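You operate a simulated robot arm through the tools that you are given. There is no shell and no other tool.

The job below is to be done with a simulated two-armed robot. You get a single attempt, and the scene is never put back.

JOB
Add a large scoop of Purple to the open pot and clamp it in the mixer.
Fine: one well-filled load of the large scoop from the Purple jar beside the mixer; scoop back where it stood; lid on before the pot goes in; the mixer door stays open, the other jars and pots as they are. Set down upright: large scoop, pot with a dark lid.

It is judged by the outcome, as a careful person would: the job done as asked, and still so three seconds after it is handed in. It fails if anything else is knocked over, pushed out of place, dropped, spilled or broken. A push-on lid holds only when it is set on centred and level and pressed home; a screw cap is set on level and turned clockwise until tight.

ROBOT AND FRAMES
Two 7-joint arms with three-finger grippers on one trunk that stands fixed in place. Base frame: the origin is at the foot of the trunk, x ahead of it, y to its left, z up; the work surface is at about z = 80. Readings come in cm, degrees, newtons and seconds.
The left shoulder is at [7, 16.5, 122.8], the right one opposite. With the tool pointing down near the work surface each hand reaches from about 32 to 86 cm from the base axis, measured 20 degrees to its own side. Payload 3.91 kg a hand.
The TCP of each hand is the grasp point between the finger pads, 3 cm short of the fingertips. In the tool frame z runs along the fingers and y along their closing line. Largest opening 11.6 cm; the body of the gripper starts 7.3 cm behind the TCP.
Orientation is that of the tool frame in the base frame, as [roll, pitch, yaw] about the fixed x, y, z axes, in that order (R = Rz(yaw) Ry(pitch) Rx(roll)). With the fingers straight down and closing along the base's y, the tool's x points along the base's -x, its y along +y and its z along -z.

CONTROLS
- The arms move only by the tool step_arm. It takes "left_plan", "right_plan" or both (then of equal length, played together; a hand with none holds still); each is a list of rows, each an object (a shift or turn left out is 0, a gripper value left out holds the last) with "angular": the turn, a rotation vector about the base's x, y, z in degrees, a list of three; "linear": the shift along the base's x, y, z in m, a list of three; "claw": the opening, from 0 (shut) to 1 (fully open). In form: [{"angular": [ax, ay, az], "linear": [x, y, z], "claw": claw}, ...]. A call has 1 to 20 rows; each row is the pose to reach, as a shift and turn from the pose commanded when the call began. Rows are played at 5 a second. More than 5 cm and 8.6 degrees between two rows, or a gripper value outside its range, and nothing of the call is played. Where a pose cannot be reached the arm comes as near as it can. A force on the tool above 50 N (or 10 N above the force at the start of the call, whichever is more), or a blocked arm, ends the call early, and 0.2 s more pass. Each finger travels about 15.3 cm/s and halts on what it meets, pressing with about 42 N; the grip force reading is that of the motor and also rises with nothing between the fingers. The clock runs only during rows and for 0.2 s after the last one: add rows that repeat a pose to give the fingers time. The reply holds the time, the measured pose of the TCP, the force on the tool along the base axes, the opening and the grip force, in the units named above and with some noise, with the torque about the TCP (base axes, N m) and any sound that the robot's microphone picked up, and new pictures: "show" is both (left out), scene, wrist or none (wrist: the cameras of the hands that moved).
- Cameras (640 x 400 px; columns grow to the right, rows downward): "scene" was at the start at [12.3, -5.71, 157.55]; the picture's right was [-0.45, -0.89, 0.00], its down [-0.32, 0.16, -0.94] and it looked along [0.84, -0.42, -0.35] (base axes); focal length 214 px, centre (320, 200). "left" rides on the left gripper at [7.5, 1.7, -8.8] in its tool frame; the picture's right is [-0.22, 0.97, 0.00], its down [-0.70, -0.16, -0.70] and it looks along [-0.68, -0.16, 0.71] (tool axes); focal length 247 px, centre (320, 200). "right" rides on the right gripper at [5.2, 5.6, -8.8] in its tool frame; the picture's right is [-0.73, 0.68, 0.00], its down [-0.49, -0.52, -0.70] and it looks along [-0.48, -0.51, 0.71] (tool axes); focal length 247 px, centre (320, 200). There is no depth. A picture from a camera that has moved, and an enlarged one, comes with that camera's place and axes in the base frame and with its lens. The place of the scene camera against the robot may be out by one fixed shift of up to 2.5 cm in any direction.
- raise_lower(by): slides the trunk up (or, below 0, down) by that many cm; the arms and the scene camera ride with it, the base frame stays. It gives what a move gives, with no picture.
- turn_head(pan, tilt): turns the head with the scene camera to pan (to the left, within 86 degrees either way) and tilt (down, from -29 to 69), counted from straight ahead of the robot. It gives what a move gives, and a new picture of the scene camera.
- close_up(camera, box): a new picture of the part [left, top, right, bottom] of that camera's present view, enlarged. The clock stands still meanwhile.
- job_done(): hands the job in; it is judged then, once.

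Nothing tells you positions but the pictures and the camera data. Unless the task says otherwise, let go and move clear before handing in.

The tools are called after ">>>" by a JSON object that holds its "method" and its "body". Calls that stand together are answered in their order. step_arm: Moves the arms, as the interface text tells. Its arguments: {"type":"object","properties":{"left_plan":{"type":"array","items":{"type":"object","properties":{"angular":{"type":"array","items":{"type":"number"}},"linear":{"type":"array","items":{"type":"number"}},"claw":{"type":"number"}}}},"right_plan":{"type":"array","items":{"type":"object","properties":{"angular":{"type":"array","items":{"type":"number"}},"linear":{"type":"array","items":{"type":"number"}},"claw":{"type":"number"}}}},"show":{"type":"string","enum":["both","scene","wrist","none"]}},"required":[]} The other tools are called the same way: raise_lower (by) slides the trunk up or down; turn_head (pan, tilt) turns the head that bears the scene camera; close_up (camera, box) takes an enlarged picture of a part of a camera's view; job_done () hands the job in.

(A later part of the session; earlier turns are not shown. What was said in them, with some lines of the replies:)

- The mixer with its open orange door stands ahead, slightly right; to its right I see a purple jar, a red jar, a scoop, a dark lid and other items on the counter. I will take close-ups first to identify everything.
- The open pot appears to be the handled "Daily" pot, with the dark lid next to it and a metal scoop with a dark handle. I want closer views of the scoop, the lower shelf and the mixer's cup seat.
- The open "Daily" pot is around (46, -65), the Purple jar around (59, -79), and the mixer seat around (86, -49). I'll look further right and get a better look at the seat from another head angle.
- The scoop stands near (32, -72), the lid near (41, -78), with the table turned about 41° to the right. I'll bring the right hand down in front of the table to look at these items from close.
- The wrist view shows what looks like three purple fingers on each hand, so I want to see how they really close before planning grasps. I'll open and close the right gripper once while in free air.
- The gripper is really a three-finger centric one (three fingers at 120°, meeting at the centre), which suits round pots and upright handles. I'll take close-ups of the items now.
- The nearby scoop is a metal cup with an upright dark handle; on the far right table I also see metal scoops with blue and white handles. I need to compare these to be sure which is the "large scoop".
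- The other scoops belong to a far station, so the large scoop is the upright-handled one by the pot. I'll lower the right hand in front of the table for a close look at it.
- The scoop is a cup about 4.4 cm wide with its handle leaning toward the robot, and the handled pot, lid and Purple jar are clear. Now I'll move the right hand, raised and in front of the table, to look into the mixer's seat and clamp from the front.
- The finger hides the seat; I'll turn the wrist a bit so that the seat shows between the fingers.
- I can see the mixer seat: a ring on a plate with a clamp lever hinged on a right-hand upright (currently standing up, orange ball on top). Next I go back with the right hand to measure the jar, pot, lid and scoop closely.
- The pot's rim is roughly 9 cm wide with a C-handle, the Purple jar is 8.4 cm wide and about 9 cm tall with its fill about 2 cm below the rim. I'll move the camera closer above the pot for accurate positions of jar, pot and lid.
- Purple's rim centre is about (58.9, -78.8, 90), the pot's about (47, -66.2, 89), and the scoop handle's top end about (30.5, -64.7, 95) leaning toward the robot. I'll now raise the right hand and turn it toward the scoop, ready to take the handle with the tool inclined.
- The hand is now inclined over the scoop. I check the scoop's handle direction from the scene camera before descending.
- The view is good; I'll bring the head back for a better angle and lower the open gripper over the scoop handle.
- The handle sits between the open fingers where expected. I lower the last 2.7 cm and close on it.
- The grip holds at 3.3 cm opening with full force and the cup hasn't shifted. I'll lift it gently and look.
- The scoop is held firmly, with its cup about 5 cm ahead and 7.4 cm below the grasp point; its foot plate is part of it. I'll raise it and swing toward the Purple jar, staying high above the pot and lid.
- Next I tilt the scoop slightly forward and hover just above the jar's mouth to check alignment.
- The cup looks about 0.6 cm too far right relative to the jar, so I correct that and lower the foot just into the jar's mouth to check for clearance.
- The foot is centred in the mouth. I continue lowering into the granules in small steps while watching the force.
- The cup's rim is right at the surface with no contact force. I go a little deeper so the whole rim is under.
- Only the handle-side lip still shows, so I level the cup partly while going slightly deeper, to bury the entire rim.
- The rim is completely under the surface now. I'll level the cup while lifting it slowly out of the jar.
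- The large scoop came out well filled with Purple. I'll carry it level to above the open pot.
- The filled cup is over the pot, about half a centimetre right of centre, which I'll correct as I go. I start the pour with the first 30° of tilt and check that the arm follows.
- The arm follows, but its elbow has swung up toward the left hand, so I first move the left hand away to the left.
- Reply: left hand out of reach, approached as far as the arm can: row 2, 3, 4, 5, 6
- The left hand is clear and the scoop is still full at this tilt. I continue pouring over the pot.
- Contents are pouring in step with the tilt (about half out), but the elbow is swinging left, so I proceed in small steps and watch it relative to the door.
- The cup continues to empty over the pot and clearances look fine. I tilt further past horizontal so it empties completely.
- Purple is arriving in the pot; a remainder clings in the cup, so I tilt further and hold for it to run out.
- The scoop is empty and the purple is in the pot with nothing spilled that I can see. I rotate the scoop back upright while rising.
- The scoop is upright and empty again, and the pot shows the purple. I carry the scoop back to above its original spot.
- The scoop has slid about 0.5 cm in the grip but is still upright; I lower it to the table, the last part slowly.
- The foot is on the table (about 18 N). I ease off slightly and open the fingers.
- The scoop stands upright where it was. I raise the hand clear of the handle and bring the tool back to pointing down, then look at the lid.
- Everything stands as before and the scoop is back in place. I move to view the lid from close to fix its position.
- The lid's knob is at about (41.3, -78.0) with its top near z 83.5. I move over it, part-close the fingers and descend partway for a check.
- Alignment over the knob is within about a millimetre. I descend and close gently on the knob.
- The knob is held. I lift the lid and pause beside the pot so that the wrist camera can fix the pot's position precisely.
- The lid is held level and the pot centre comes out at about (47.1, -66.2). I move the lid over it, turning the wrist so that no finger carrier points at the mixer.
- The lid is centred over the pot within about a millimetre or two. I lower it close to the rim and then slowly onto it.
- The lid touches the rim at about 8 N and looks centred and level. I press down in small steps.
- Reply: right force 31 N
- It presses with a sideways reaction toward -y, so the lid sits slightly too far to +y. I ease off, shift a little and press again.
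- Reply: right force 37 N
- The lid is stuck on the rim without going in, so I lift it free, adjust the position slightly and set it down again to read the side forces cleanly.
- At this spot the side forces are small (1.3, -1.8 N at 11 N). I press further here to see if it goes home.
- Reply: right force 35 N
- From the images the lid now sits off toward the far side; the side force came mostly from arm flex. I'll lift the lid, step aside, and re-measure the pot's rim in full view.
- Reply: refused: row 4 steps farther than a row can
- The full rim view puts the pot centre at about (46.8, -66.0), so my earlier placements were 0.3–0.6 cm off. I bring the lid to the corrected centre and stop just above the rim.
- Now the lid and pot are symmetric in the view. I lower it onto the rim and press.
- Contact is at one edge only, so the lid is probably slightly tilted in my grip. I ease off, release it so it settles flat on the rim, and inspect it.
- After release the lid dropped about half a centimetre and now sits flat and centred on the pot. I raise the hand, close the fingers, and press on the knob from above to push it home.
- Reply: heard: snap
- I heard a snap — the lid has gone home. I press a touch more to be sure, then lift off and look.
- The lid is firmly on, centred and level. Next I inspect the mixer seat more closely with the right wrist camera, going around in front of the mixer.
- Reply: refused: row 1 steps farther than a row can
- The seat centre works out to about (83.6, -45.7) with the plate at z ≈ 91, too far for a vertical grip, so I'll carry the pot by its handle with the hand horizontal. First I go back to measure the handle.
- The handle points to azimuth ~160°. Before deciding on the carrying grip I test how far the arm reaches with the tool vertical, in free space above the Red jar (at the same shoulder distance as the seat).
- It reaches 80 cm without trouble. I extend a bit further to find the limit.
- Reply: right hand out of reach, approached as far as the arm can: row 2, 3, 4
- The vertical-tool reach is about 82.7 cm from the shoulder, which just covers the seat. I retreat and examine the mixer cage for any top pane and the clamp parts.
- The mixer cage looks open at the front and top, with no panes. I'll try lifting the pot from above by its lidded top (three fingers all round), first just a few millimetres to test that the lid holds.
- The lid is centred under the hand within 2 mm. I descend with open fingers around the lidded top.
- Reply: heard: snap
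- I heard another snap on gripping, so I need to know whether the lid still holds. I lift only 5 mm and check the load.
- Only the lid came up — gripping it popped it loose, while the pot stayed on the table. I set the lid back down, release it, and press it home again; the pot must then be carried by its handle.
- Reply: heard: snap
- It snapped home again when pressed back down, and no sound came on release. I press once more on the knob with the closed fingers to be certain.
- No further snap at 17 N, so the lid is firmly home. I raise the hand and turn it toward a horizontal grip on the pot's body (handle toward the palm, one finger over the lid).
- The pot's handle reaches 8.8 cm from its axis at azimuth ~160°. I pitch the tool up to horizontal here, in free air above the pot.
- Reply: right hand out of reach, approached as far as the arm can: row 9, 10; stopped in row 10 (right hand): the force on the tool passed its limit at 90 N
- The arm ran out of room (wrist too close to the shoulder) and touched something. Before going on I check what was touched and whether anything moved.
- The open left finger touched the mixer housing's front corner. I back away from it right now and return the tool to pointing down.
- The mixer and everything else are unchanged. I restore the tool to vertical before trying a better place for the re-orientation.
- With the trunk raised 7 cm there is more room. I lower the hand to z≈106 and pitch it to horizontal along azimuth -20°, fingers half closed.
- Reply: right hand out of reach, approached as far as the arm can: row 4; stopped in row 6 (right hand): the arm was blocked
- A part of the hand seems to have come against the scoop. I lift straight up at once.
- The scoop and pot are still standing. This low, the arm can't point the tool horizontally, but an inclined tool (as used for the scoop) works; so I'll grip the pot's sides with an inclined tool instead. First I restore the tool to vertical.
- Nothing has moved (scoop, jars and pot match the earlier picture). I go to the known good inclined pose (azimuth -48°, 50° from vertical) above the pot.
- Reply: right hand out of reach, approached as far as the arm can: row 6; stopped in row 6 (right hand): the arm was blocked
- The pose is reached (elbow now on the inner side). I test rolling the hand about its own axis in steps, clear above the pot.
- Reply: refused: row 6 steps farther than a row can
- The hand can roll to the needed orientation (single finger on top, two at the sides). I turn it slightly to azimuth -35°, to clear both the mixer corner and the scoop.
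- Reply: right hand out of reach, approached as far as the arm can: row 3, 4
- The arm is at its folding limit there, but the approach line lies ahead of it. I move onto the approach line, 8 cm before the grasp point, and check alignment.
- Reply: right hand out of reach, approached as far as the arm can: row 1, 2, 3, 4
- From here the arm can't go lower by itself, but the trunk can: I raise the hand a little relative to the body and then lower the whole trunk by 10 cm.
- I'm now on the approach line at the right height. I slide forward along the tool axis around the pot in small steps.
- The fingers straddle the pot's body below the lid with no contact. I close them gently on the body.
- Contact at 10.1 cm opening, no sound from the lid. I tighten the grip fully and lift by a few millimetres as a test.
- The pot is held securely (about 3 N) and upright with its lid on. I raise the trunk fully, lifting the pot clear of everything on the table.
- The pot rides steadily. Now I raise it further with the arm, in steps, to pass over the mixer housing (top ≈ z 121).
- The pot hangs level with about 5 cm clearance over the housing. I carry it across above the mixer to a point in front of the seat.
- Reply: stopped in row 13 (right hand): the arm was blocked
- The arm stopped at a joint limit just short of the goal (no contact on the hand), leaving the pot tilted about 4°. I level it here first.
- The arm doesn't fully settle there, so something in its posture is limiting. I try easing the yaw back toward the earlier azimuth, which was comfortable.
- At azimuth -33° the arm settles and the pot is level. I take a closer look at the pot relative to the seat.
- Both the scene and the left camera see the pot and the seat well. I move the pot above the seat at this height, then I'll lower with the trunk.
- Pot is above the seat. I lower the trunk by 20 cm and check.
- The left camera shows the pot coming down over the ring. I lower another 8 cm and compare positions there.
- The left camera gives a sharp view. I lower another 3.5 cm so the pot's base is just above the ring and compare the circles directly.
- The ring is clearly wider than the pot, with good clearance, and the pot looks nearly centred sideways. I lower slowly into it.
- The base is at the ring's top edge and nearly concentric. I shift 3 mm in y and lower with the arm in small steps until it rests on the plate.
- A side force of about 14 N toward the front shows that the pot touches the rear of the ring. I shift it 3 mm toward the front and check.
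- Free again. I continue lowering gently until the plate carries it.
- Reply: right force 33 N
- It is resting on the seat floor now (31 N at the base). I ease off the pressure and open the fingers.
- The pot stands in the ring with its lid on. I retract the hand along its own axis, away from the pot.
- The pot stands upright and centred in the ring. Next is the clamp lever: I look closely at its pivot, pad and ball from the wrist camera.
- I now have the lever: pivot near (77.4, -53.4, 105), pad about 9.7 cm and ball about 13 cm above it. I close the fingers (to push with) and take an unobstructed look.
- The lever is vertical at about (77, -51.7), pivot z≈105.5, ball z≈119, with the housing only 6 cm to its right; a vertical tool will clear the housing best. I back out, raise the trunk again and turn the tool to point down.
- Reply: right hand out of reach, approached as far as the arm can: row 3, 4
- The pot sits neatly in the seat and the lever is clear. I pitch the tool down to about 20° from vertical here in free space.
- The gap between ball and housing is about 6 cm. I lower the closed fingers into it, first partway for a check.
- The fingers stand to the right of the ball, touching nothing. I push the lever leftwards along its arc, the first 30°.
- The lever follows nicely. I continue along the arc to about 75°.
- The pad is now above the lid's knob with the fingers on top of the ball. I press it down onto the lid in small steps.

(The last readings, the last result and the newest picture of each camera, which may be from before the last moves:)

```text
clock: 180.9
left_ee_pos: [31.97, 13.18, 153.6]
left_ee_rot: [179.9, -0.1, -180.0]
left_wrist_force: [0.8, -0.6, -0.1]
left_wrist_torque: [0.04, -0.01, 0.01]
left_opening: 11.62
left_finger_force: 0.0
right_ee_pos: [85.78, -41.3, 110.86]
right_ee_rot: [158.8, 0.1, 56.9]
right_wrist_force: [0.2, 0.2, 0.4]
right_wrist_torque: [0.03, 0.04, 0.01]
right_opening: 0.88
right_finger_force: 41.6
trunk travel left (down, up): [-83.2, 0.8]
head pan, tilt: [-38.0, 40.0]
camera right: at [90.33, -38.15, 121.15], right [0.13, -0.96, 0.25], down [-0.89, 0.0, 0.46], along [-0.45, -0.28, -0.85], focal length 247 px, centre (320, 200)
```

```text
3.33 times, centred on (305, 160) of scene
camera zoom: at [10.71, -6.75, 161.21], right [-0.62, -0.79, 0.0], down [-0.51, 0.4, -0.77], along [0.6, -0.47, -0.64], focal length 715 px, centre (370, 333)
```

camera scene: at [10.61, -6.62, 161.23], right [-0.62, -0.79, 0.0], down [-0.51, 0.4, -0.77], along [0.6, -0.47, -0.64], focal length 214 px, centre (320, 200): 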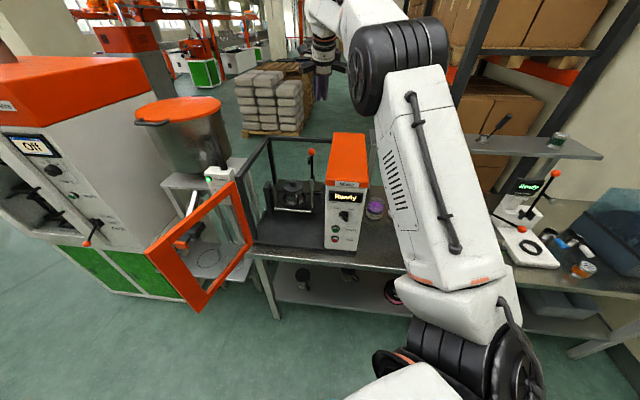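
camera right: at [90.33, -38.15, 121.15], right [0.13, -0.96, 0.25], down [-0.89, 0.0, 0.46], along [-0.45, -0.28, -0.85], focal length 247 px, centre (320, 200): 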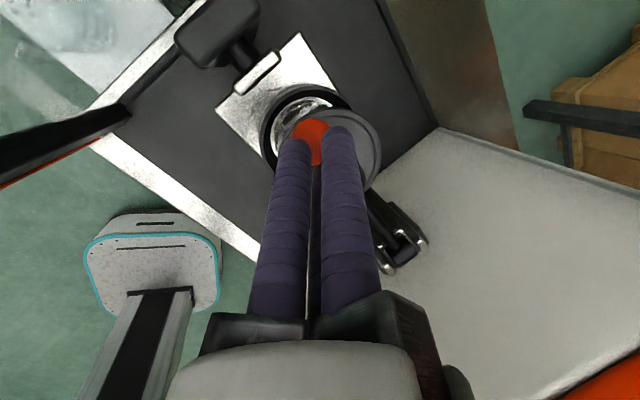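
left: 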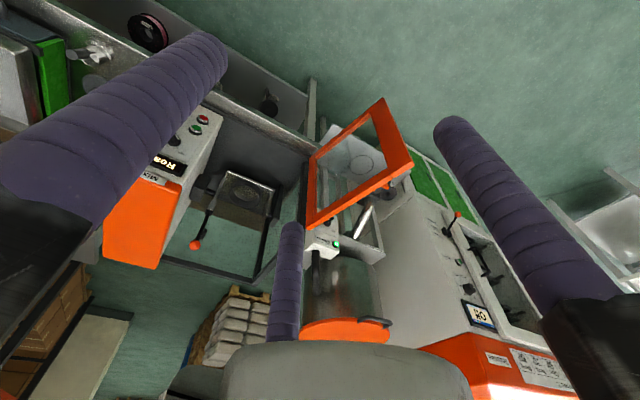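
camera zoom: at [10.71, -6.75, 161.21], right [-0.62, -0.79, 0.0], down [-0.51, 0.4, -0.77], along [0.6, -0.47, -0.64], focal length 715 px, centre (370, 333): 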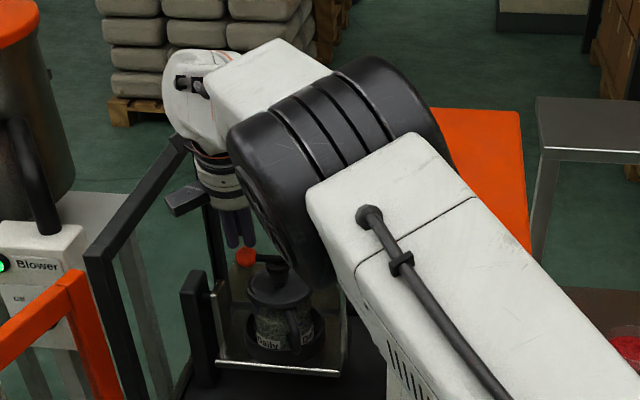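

>>> {"method": "close_up", "body": {"camera": "right", "box": [220, 60, 460, 220]}}

>>> {"method": "close_up", "body": {"camera": "left", "box": [100, 170, 240, 270]}}

>>> {"method": "close_up", "body": {"camera": "scene", "box": [275, 145, 325, 205]}}

```text
2.50 times, centred on (340, 140) of right
camera zoom: at [90.33, -38.15, 121.15], right [0.13, -0.96, 0.25], down [-0.89, 0.0, 0.46], along [-0.45, -0.28, -0.85], focal length 617 px, centre (270, 350)
```

zoom: 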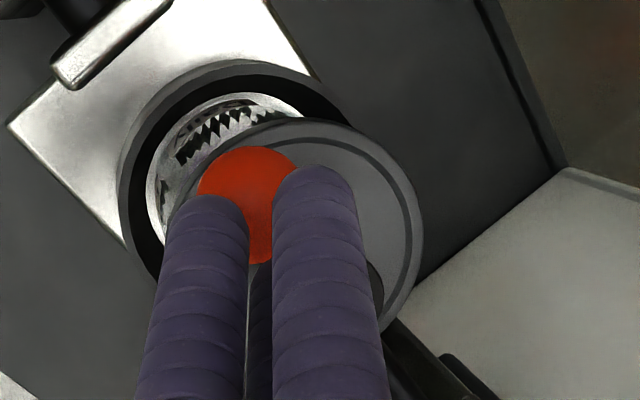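

```text
4.00 times, centred on (170, 220) of left
camera zoom: at [24.42, 15.01, 162.4], right [0.22, 0.97, 0.0], down [0.7, -0.16, 0.7], along [0.68, -0.16, -0.72], focal length 988 px, centre (920, 120)
```

zoom: 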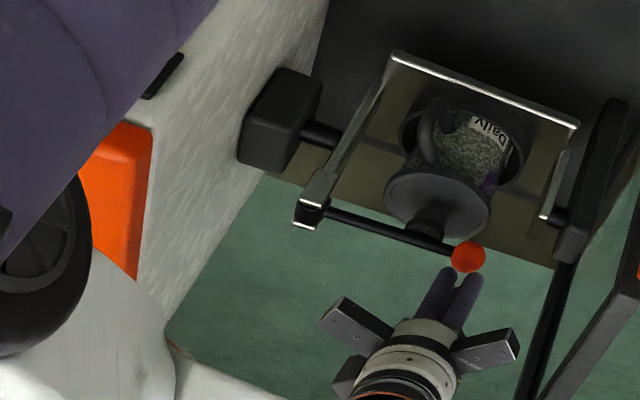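

```text
6.67 times, centred on (300, 175) of scene
camera zoom: at [10.71, -6.75, 161.21], right [-0.62, -0.79, 0.0], down [-0.51, 0.4, -0.77], along [0.6, -0.47, -0.64], focal length 1430 px, centre (453, 367)
```

zoom: 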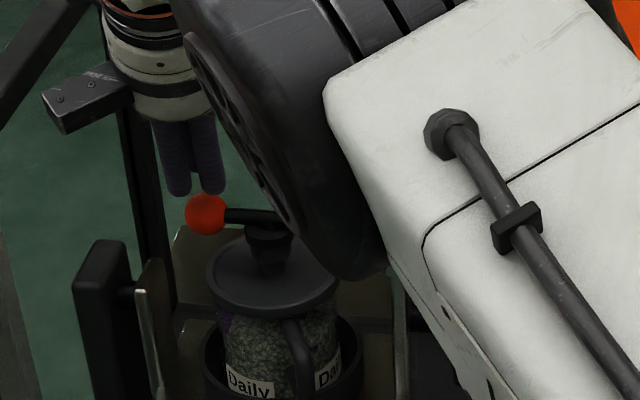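

The lever lies across the pot with its pad on the knob. I centre the fingertips over the ball and press down until it locks.

>>> {"method": "step_arm", "body": {"right_plan": [{"linear": [-0.005, -0.005, -0.008]}, {"linear": [-0.006, -0.006, -0.015]}, {"linear": [-0.006, -0.006, -0.019]}, {"linear": [-0.006, -0.006, -0.022]}, {"linear": [-0.006, -0.006, -0.022]}], "show": "none"}}

```text
clock: 182.1
left_ee_pos: [31.24, 13.75, 153.8]
left_ee_rot: [-179.9, 0.1, -179.9]
left_wrist_force: [1.0, 0.4, -0.5]
left_wrist_torque: [-0.01, -0.01, 0.02]
left_opening: 11.6
left_finger_force: 0.0
right_ee_pos: [85.11, -41.49, 109.36]
right_ee_rot: [158.2, -0.1, 57.0]
right_wrist_force: [-0.3, 10.4, 28.9]
right_wrist_torque: [0.18, -0.32, 0.3]
right_opening: 0.89
right_finger_force: 45.1
trunk travel left (down, up): [-83.2, 0.8]
head pan, tilt: [-38.0, 40.0]
```

>>> {"method": "step_arm", "body": {"right_plan": [{"linear": [0, 0, -0.001]}, {"linear": [0, 0, -0.002]}, {"linear": [0, 0, -0.002]}], "show": "none"}}

>>> {"method": "close_up", "body": {"camera": "left", "box": [100, 170, 240, 270]}}

>>> {"method": "close_up", "body": {"camera": "scene", "box": [275, 145, 325, 205]}}

```text
clock: 182.9
left_ee_pos: [31.36, 13.86, 153.65]
left_ee_rot: [-179.8, 0.1, -180.0]
left_wrist_force: [0.0, 0.4, -0.2]
left_wrist_torque: [-0.03, -0.05, 0.01]
left_opening: 11.59
left_finger_force: 0.1
right_ee_pos: [85.0, -41.52, 109.33]
right_ee_rot: [158.2, -0.2, 57.1]
right_wrist_force: [4.0, 13.7, 33.5]
right_wrist_torque: [0.21, -0.49, 0.22]
right_opening: 0.88
right_finger_force: 45.1
trunk travel left (down, up): [-83.2, 0.8]
head pan, tilt: [-38.0, 40.0]
```

```text
4.00 times, centred on (170, 220) of left
camera zoom: at [23.86, 15.62, 162.44], right [0.22, 0.97, 0.0], down [0.69, -0.16, 0.7], along [0.68, -0.16, -0.71], focal length 988 px, centre (920, 120)
```

zoom: 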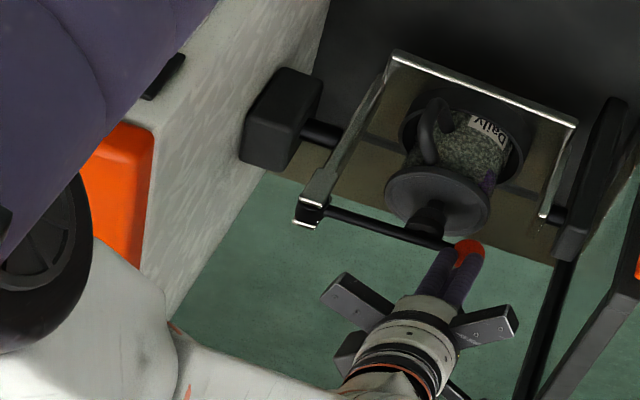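

```text
6.67 times, centred on (300, 175) of scene
camera zoom: at [10.17, -6.15, 161.28], right [-0.62, -0.79, 0.0], down [-0.5, 0.39, -0.77], along [0.61, -0.47, -0.64], focal length 1430 px, centre (453, 367)
```

zoom: 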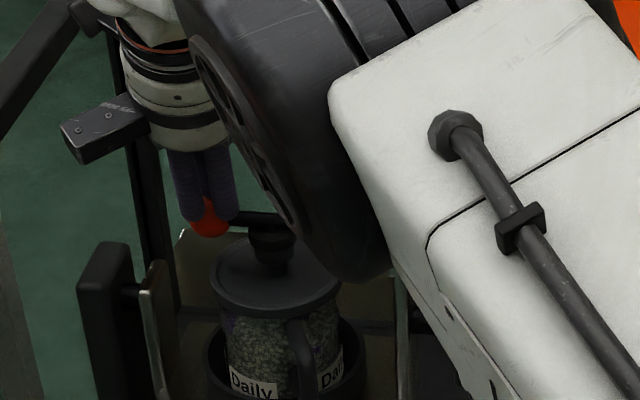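

The lever is pressed at 33 N with no click yet, and the contact is slightly off-centre. I re-centre the fingertips on the ball and press more firmly.

>>> {"method": "step_arm", "body": {"right_plan": [{"linear": [0, 0, 0.008]}, {"linear": [-0.001, -0.006, 0.008]}, {"linear": [-0.001, -0.006, 0.002]}, {"linear": [-0.001, -0.006, -0.001]}, {"linear": [-0.001, -0.006, -0.003]}, {"linear": [-0.001, -0.006, -0.003]}], "show": "none"}}

```text
clock: 184.3
left_ee_pos: [30.94, 14.03, 153.78]
left_ee_rot: [-179.8, 0.3, -179.9]
left_wrist_force: [-0.4, 0.9, 1.1]
left_wrist_torque: [-0.03, -0.02, -0.02]
left_opening: 11.61
left_finger_force: 0.0
right_ee_pos: [84.5, -42.27, 109.52]
right_ee_rot: [158.1, 0.1, 56.9]
right_wrist_force: [-12.3, 19.2, 40.2]
right_wrist_torque: [0.59, -0.04, 0.47]
right_opening: 0.88
right_finger_force: 44.9
trunk travel left (down, up): [-83.2, 0.8]
head pan, tilt: [-38.0, 40.0]
```

46 N with no click. I lift off and see whether the lever stays down by itself.

>>> {"method": "step_arm", "body": {"right_plan": [{"linear": [0.002, -0.002, 0.01]}, {"linear": [0.002, -0.002, 0.03]}, {"linear": [0.002, -0.002, 0.06]}, {"linear": [0.002, -0.002, 0.09]}], "show": "wrist"}}

>>> {"method": "close_up", "body": {"camera": "left", "box": [100, 170, 240, 270]}}

>>> {"method": "close_up", "body": {"camera": "scene", "box": [265, 135, 335, 215]}}

>>> {"method": "close_up", "body": {"camera": "right", "box": [200, 0, 440, 180]}}

```text
clock: 185.3
left_ee_pos: [31.67, 13.64, 153.61]
left_ee_rot: [-179.9, -0.1, -179.9]
left_wrist_force: [-0.7, 0.4, -0.2]
left_wrist_torque: [-0.04, -0.04, 0.0]
left_opening: 11.6
left_finger_force: 0.0
right_ee_pos: [85.26, -42.65, 117.37]
right_ee_rot: [158.7, 0.3, 56.8]
right_wrist_force: [0.1, -0.1, -0.4]
right_wrist_torque: [0.0, -0.03, -0.02]
right_opening: 0.89
right_finger_force: 45.2
trunk travel left (down, up): [-83.2, 0.8]
head pan, tilt: [-38.0, 40.0]
camera right: at [89.75, -39.45, 127.56], right [0.13, -0.96, 0.25], down [-0.89, 0.0, 0.46], along [-0.45, -0.28, -0.85], focal length 247 px, centre (320, 200)
```

right: 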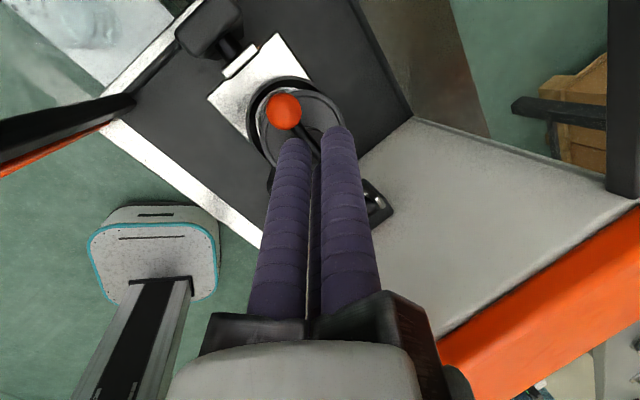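

```text
4.00 times, centred on (170, 220) of left
camera zoom: at [24.22, 15.36, 162.39], right [0.22, 0.97, 0.0], down [0.7, -0.16, 0.7], along [0.68, -0.16, -0.72], focal length 988 px, centre (920, 120)
```

zoom: 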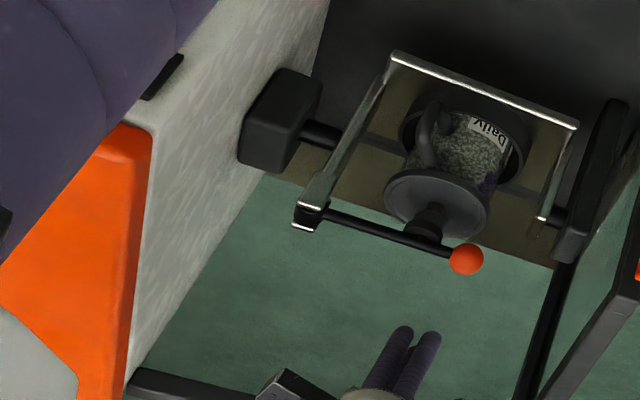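

```text
5.00 times, centred on (300, 175) of scene
camera zoom: at [10.52, -6.41, 161.23], right [-0.62, -0.79, 0.0], down [-0.51, 0.39, -0.77], along [0.6, -0.47, -0.64], focal length 1072 px, centre (420, 325)
```

zoom: 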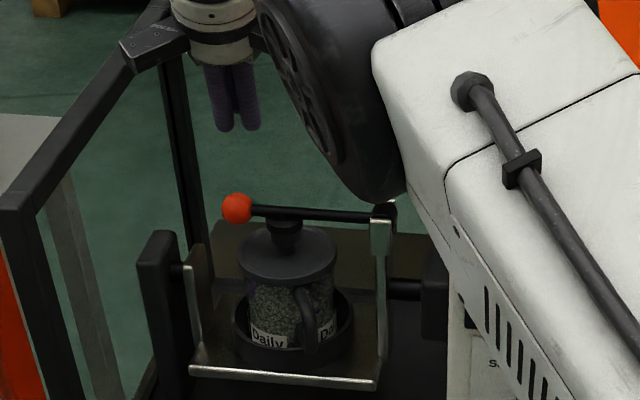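

```text
2.22 times, centred on (320, 90) of right
camera zoom: at [89.75, -39.45, 127.56], right [0.13, -0.96, 0.25], down [-0.89, 0.0, 0.46], along [-0.45, -0.28, -0.85], focal length 549 px, centre (320, 444)
```

zoom: 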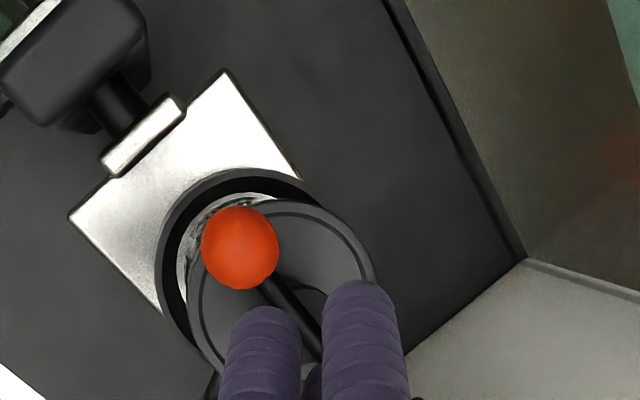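

The lever stays down horizontally by itself with its pad on the lid's knob. I retreat the hand upwards and back, well clear of the mixer.

>>> {"method": "step_arm", "body": {"right_plan": [{"linear": [0, 0, 0.04]}, {"linear": [0, 0, 0.08]}, {"linear": [0, 0, 0.12]}, {"linear": [0, 0, 0.16]}, {"linear": [-0.03, 0.01, 0.18]}, {"linear": [-0.07, 0.02, 0.18]}, {"linear": [-0.11, 0.025, 0.18]}, {"linear": [-0.15, 0.03, 0.18]}, {"linear": [-0.19, 0.03, 0.18]}, {"linear": [-0.23, 0.03, 0.18]}], "show": "scene"}}

>>> {"method": "close_up", "body": {"camera": "scene", "box": [245, 120, 355, 230]}}

>>> {"method": "close_up", "body": {"camera": "left", "box": [80, 150, 260, 280]}}

```text
clock: 187.5
left_ee_pos: [31.69, 13.09, 153.63]
left_ee_rot: [179.9, 0.0, 179.9]
left_wrist_force: [-0.9, 0.3, 0.9]
left_wrist_torque: [0.04, -0.11, -0.02]
left_opening: 11.59
left_finger_force: 0.0
right_ee_pos: [78.39, -45.41, 144.53]
right_ee_rot: [159.3, 0.2, 57.0]
right_wrist_force: [-0.1, 0.3, -1.2]
right_wrist_torque: [-0.06, -0.04, 0.02]
right_opening: 0.9
right_finger_force: 45.0
right hand out of reach, approached as far as the arm can: row 4, 5, 6, 7, 8, 9, 10
trunk travel left (down, up): [-83.2, 0.8]
head pan, tilt: [-38.0, 40.0]
camera scene: at [10.48, -6.9, 161.22], right [-0.61, -0.79, 0.0], down [-0.51, 0.4, -0.77], along [0.6, -0.47, -0.64], focal length 214 px, centre (320, 200)
```

scene: 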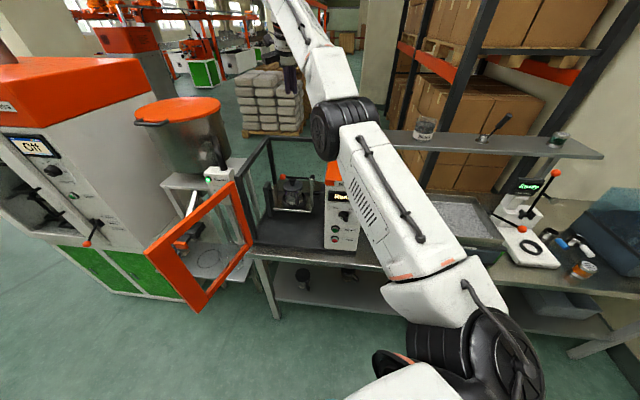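

```text
3.64 times, centred on (300, 175) of scene
camera zoom: at [10.48, -6.9, 161.22], right [-0.61, -0.79, 0.0], down [-0.51, 0.4, -0.77], along [0.6, -0.47, -0.64], focal length 780 px, centre (393, 291)
```

zoom: 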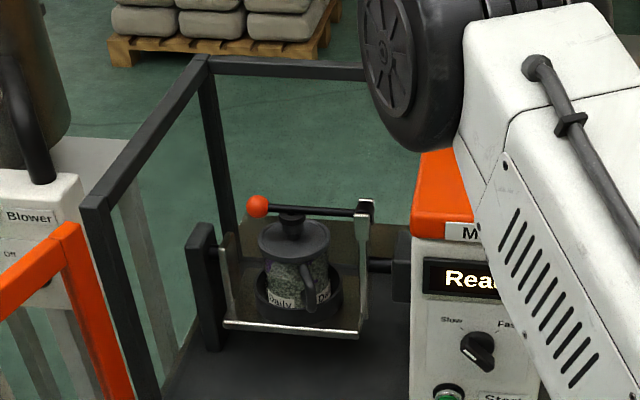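

```text
3.08 times, centred on (170, 215) of left
camera zoom: at [24.11, 14.85, 162.48], right [0.22, 0.97, 0.0], down [0.7, -0.16, 0.7], along [0.68, -0.15, -0.71], focal length 760 px, centre (782, 154)
```

zoom: 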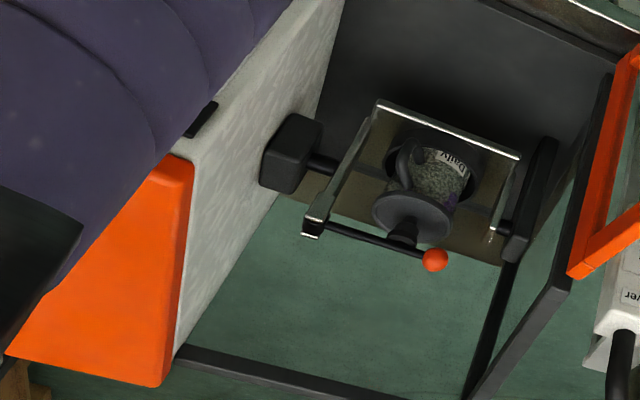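

>>> {"method": "close_up", "body": {"camera": "scene", "box": [272, 165, 312, 215]}}

>>> {"method": "close_up", "body": {"camera": "left", "box": [140, 180, 220, 240]}}

```text
8.00 times, centred on (292, 190) of scene
camera zoom: at [10.48, -6.9, 161.22], right [-0.61, -0.79, 0.0], down [-0.51, 0.4, -0.77], along [0.6, -0.47, -0.64], focal length 1716 px, centre (544, 280)
```

zoom: 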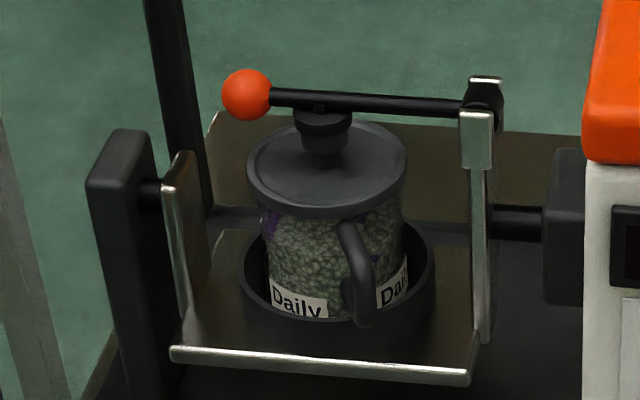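

```text
6.67 times, centred on (180, 210) of left
camera zoom: at [24.11, 14.85, 162.48], right [0.22, 0.97, 0.0], down [0.7, -0.16, 0.7], along [0.68, -0.15, -0.71], focal length 1646 px, centre (1253, 133)
```

zoom: 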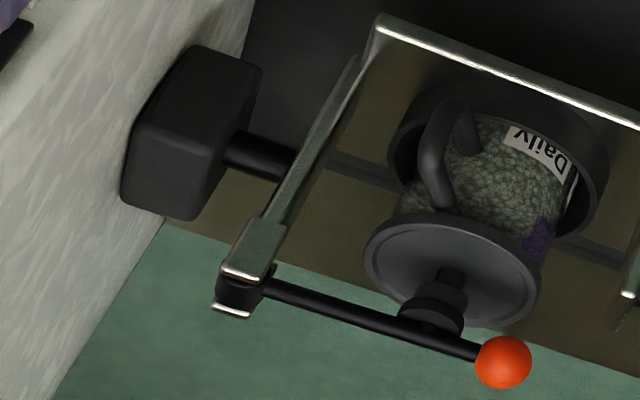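

The clamp lever is horizontal with its pad squarely on the lid's knob and the pot is upright in the seat. I finish moving the hand clear.

>>> {"method": "step_arm", "body": {"right_plan": [{"linear": [0, 0, 0]}, {"linear": [0, 0, 0]}], "show": "none"}}

```text
clock: 188.1
left_ee_pos: [31.92, 13.27, 153.55]
left_ee_rot: [180.0, -0.1, 180.0]
left_wrist_force: [0.4, 0.4, -0.1]
left_wrist_torque: [0.0, -0.04, -0.01]
left_opening: 11.6
left_finger_force: 0.2
right_ee_pos: [78.42, -45.51, 144.59]
right_ee_rot: [159.2, 0.0, 56.8]
right_wrist_force: [-1.6, -0.6, 0.0]
right_wrist_torque: [0.04, 0.0, -0.03]
right_opening: 0.9
right_finger_force: 45.0
trunk travel left (down, up): [-83.2, 0.8]
head pan, tilt: [-38.0, 40.0]
```

>>> {"method": "step_arm", "body": {"right_plan": [{"linear": [-0.03, 0.0, -0.005]}, {"linear": [-0.06, 0.0, -0.01]}, {"linear": [-0.09, 0.0, -0.01]}, {"linear": [-0.12, 0.0, -0.01]}, {"linear": [-0.16, 0.0, -0.01]}], "show": "scene"}}

>>> {"method": "close_up", "body": {"camera": "scene", "box": [245, 120, 465, 290]}}

```text
clock: 189.3
left_ee_pos: [31.88, 13.29, 153.57]
left_ee_rot: [179.9, -0.1, -180.0]
left_wrist_force: [-1.5, 0.8, 0.6]
left_wrist_torque: [0.03, 0.01, 0.0]
left_opening: 11.61
left_finger_force: 0.0
right_ee_pos: [74.89, -47.81, 149.41]
right_ee_rot: [159.0, 0.0, 56.8]
right_wrist_force: [0.2, -0.2, -0.1]
right_wrist_torque: [0.02, 0.0, 0.0]
right_opening: 0.88
right_finger_force: 45.4
right hand out of reach, approached as far as the arm can: row 1, 2, 3, 4, 5
trunk travel left (down, up): [-83.2, 0.8]
head pan, tilt: [-38.0, 40.0]
camera scene: at [10.62, -6.75, 161.22], right [-0.62, -0.79, 0.0], down [-0.51, 0.4, -0.77], along [0.6, -0.47, -0.64], focal length 214 px, centre (320, 200)
```

scene: 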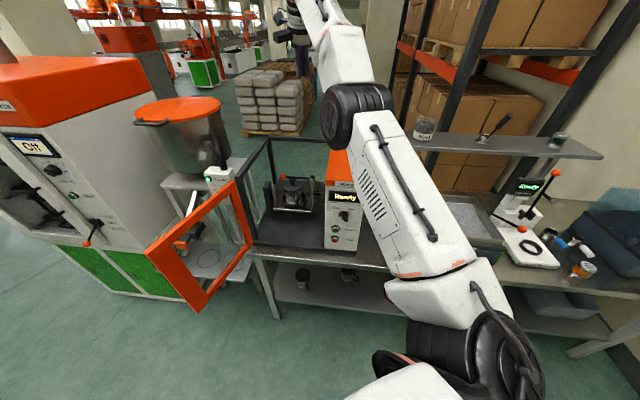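

```text
2.35 times, centred on (355, 205) of scene
camera zoom: at [10.62, -6.75, 161.22], right [-0.62, -0.79, 0.0], down [-0.51, 0.4, -0.77], along [0.6, -0.47, -0.64], focal length 505 px, centre (238, 188)
```

zoom: 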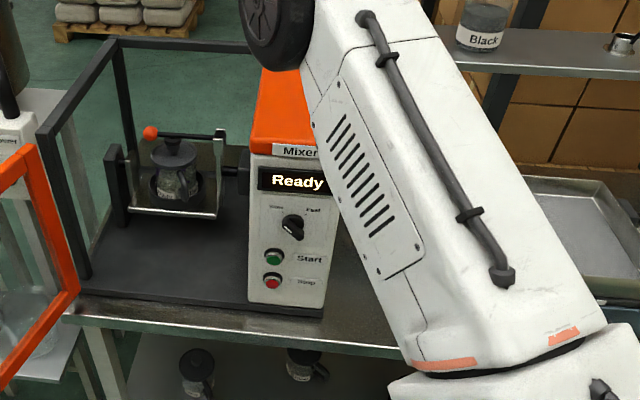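

>>> {"method": "close_up", "body": {"camera": "right", "box": [0, 0, 640, 400]}}

>>> {"method": "turn_head", "body": {"pan": -62, "tilt": 45}}

```text
1.00 times, centred on (320, 200) of right (not enlarged: the box is as wide or as high as the picture)
camera zoom: at [79.53, -44.64, 159.7], right [0.13, -0.96, 0.25], down [-0.89, 0.0, 0.47], along [-0.45, -0.28, -0.85], focal length 247 px, centre (320, 200)
```

zoom: 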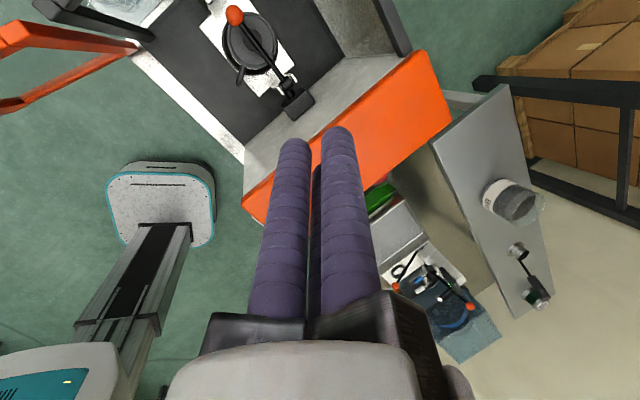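

```text
clock: 190.2
left_ee_pos: [31.98, 13.37, 153.6]
left_ee_rot: [179.8, -0.1, 180.0]
left_wrist_force: [0.2, 0.2, -0.4]
left_wrist_torque: [0.0, 0.04, -0.03]
left_opening: 11.59
left_finger_force: 0.1
right_ee_pos: [75.08, -47.82, 149.3]
right_ee_rot: [158.8, 0.1, 56.7]
right_wrist_force: [0.3, 0.1, 0.3]
right_wrist_torque: [0.02, 0.04, 0.01]
right_opening: 0.9
right_finger_force: 45.5
trunk travel left (down, up): [-83.2, 0.8]
head pan, tilt: [-62.0, 45.0]
camera scene: at [7.85, -8.69, 160.49], right [-0.88, -0.47, 0.0], down [-0.33, 0.62, -0.71], along [0.33, -0.62, -0.71], focal length 214 px, centre (320, 200)
```

scene: 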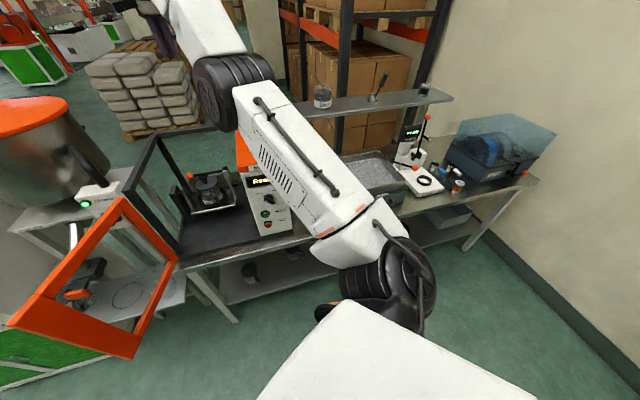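

>>> {"method": "step_arm", "body": {"right_plan": [{"angular": [0, 0, 8]}, {"angular": [0, 0, 16]}, {"angular": [0, 0, 24]}, {"angular": [0, 0, 32]}, {"angular": [0, 0, 40]}, {"angular": [0, 0, 48]}, {"angular": [0, 0, 56]}, {"angular": [0, 0, 64]}], "show": "scene"}}

```text
clock: 192.0
left_ee_pos: [31.66, 13.1, 153.77]
left_ee_rot: [180.0, 0.2, 180.0]
left_wrist_force: [-0.5, -0.2, 0.5]
left_wrist_torque: [0.01, -0.04, 0.01]
left_opening: 11.62
left_finger_force: 0.0
right_ee_pos: [72.39, -48.58, 147.3]
right_ee_rot: [158.7, 0.1, 121.0]
right_wrist_force: [-0.9, -0.4, 0.6]
right_wrist_torque: [0.01, -0.02, 0.0]
right_opening: 0.91
right_finger_force: 45.3
right hand out of reach, approached as far as the arm can: row 5, 6, 7, 8
trunk travel left (down, up): [-83.2, 0.8]
head pan, tilt: [-62.0, 45.0]
camera scene: at [7.53, -8.89, 160.5], right [-0.88, -0.47, 0.0], down [-0.33, 0.63, -0.71], along [0.33, -0.62, -0.71], focal length 214 px, centre (320, 200)
```

scene: 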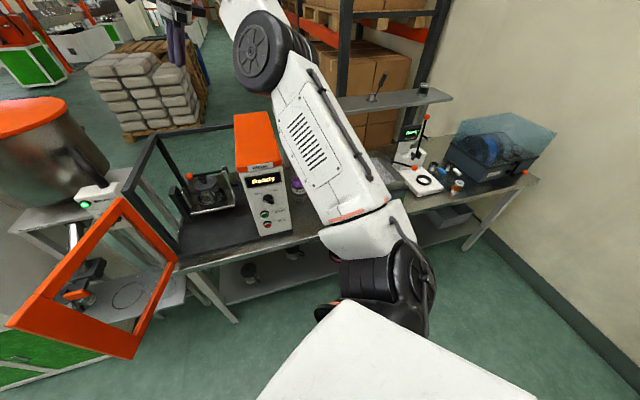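

>>> {"method": "step_arm", "body": {"right_plan": [{"angular": [-3.7, 6.1, 0]}, {"angular": [-7.3, 12.1, 0]}, {"angular": [-11.0, 18.2, 0]}, {"linear": [-0.03, -0.01, -0.01], "angular": [-11.0, 18.2, 0]}, {"linear": [-0.07, -0.02, -0.01], "angular": [-11.0, 18.2, 0]}, {"linear": [-0.11, -0.03, -0.01], "angular": [-11.0, 18.2, 0]}, {"linear": [-0.15, -0.04, -0.01], "angular": [-11.0, 18.2, 0]}, {"linear": [-0.19, -0.05, -0.01], "angular": [-11.0, 18.2, 0]}], "show": "scene"}}

```text
clock: 193.8
left_ee_pos: [31.6, 13.23, 153.7]
left_ee_rot: [179.8, 0.0, -179.9]
left_wrist_force: [-0.9, -0.1, 0.2]
left_wrist_torque: [0.03, -0.04, -0.03]
left_opening: 11.59
left_finger_force: 0.1
right_ee_pos: [53.27, -53.45, 146.77]
right_ee_rot: [180.0, 0.2, 120.9]
right_wrist_force: [-0.9, -0.1, -0.3]
right_wrist_torque: [0.01, -0.06, -0.02]
right_opening: 0.91
right_finger_force: 44.9
right hand out of reach, approached as far as the arm can: row 1, 2, 3, 4
trunk travel left (down, up): [-83.2, 0.8]
head pan, tilt: [-62.0, 45.0]
camera scene: at [7.57, -8.76, 160.5], right [-0.88, -0.47, 0.0], down [-0.33, 0.62, -0.71], along [0.33, -0.62, -0.71], focal length 214 px, centre (320, 200)
```

scene: 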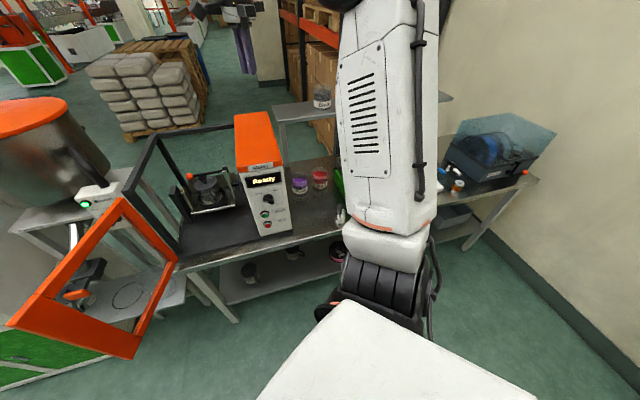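

The hand is now high and clear. I do a final check of the whole work area.

>>> {"method": "turn_head", "body": {"pan": -38, "tilt": 40}}

>>> {"method": "close_up", "body": {"camera": "scene", "box": [360, 170, 460, 270]}}

>>> {"method": "close_up", "body": {"camera": "scene", "box": [262, 155, 332, 225]}}

>>> {"method": "close_up", "body": {"camera": "right", "box": [0, 0, 640, 400]}}

```text
clock: 194.7
left_ee_pos: [31.85, 13.33, 153.69]
left_ee_rot: [180.0, -0.1, 180.0]
left_wrist_force: [0.1, 0.4, 0.0]
left_wrist_torque: [0.01, -0.02, 0.01]
left_opening: 11.61
left_finger_force: 0.1
right_ee_pos: [53.7, -53.52, 146.73]
right_ee_rot: [-180.0, 0.2, 120.9]
right_wrist_force: [-0.1, -0.4, -0.1]
right_wrist_torque: [0.01, 0.01, 0.01]
right_opening: 0.88
right_finger_force: 45.0
trunk travel left (down, up): [-83.2, 0.8]
head pan, tilt: [-38.0, 40.0]
camera scene: at [10.68, -6.72, 161.21], right [-0.62, -0.79, 0.0], down [-0.51, 0.4, -0.77], along [0.6, -0.47, -0.64], focal length 214 px, centre (320, 200)
```

scene: 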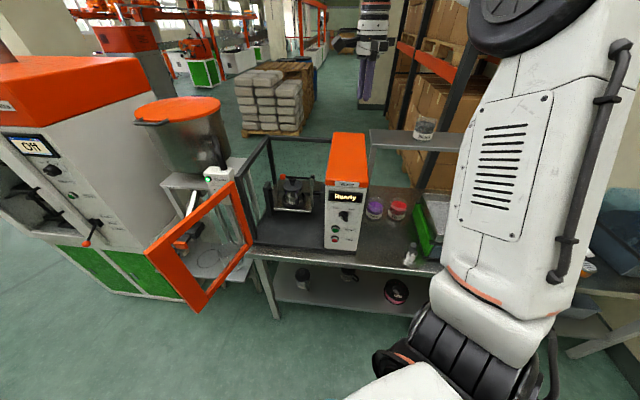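

```text
4.00 times, centred on (410, 220) of scene
camera zoom: at [10.68, -6.72, 161.21], right [-0.62, -0.79, 0.0], down [-0.51, 0.4, -0.77], along [0.6, -0.47, -0.64], focal length 858 px, centre (-40, 120)
```

zoom: 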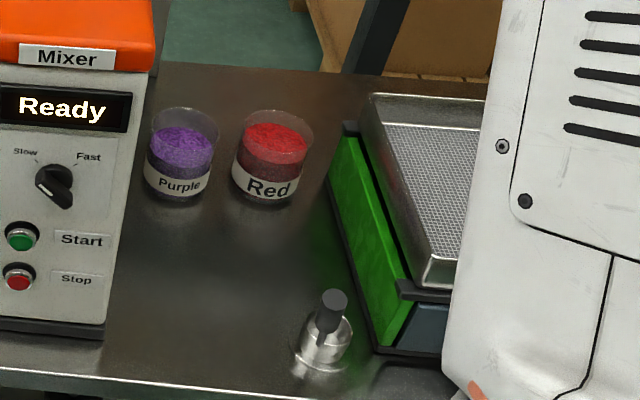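

```text
5.71 times, centred on (297, 190) of scene
camera zoom: at [10.68, -6.72, 161.21], right [-0.62, -0.79, 0.0], down [-0.51, 0.4, -0.77], along [0.6, -0.47, -0.64], focal length 1226 px, centre (451, 257)
```

zoom: 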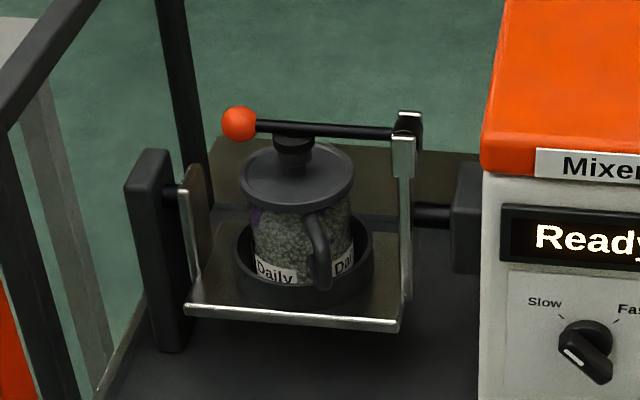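

```text
1.00 times, centred on (320, 200) of right (not enlarged: the box is as wide or as high as the picture)
camera zoom: at [55.75, -46.01, 155.55], right [0.96, -0.28, 0.0], down [-0.2, -0.68, 0.7], along [-0.19, -0.67, -0.71], focal length 247 px, centre (320, 200)
```

zoom: 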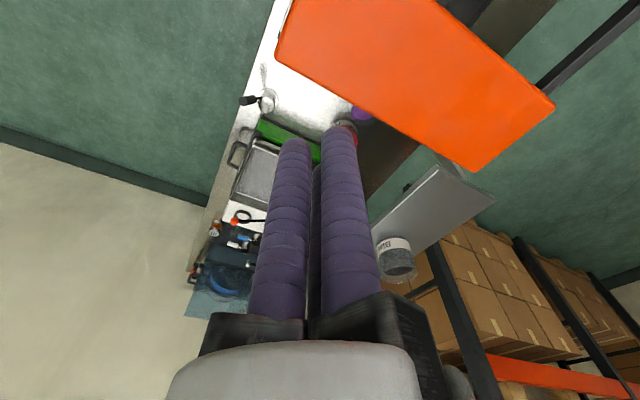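

Everything checks out: the large scoop and the jars stand where they were, and the table is clean. The lidded pot sits upright in the mixer with the lever closed on its lid, and the door is still open. I hand the job in.

>>> {"method": "job_done", "body": {}}

```text
The job is handed in.
```

I've handed the job in. One scoop of Purple is in the pot, the lid is on, and the pot is in the mixer with the clamp lever closed on it. I can't be certain the clamp has locked. I pressed the lever down with up to about 46 N and heard no click. It stayed down with its pad on the lid's knob after I let go.

- **Purple:** I took one well-filled load of the large scoop from the jar beside the mixer and poured it all into the open pot. I saw no spill on the table.
- **Scoop:** it's standing upright back in its place.
- **Lid:** it snapped on, then popped loose when I first tried to lift the pot by the lid. I pressed it back until it snapped again. It held at 17 N, and I carried the pot by its body instead.
- **Pot:** it's upright in the mixer's ring. It's roughly centred and resting on the seat.
- **Contacts along the way:** while turning the arm, a finger pressed against the corner of the mixer housing, briefly reaching 90 N. On another turn the arm stopped as blocked and the hand may have brushed the scoop. Pictures afterwards showed that neither had moved.
- **Everything else:** the mixer door is still open, and the other jars and pots are where they were.
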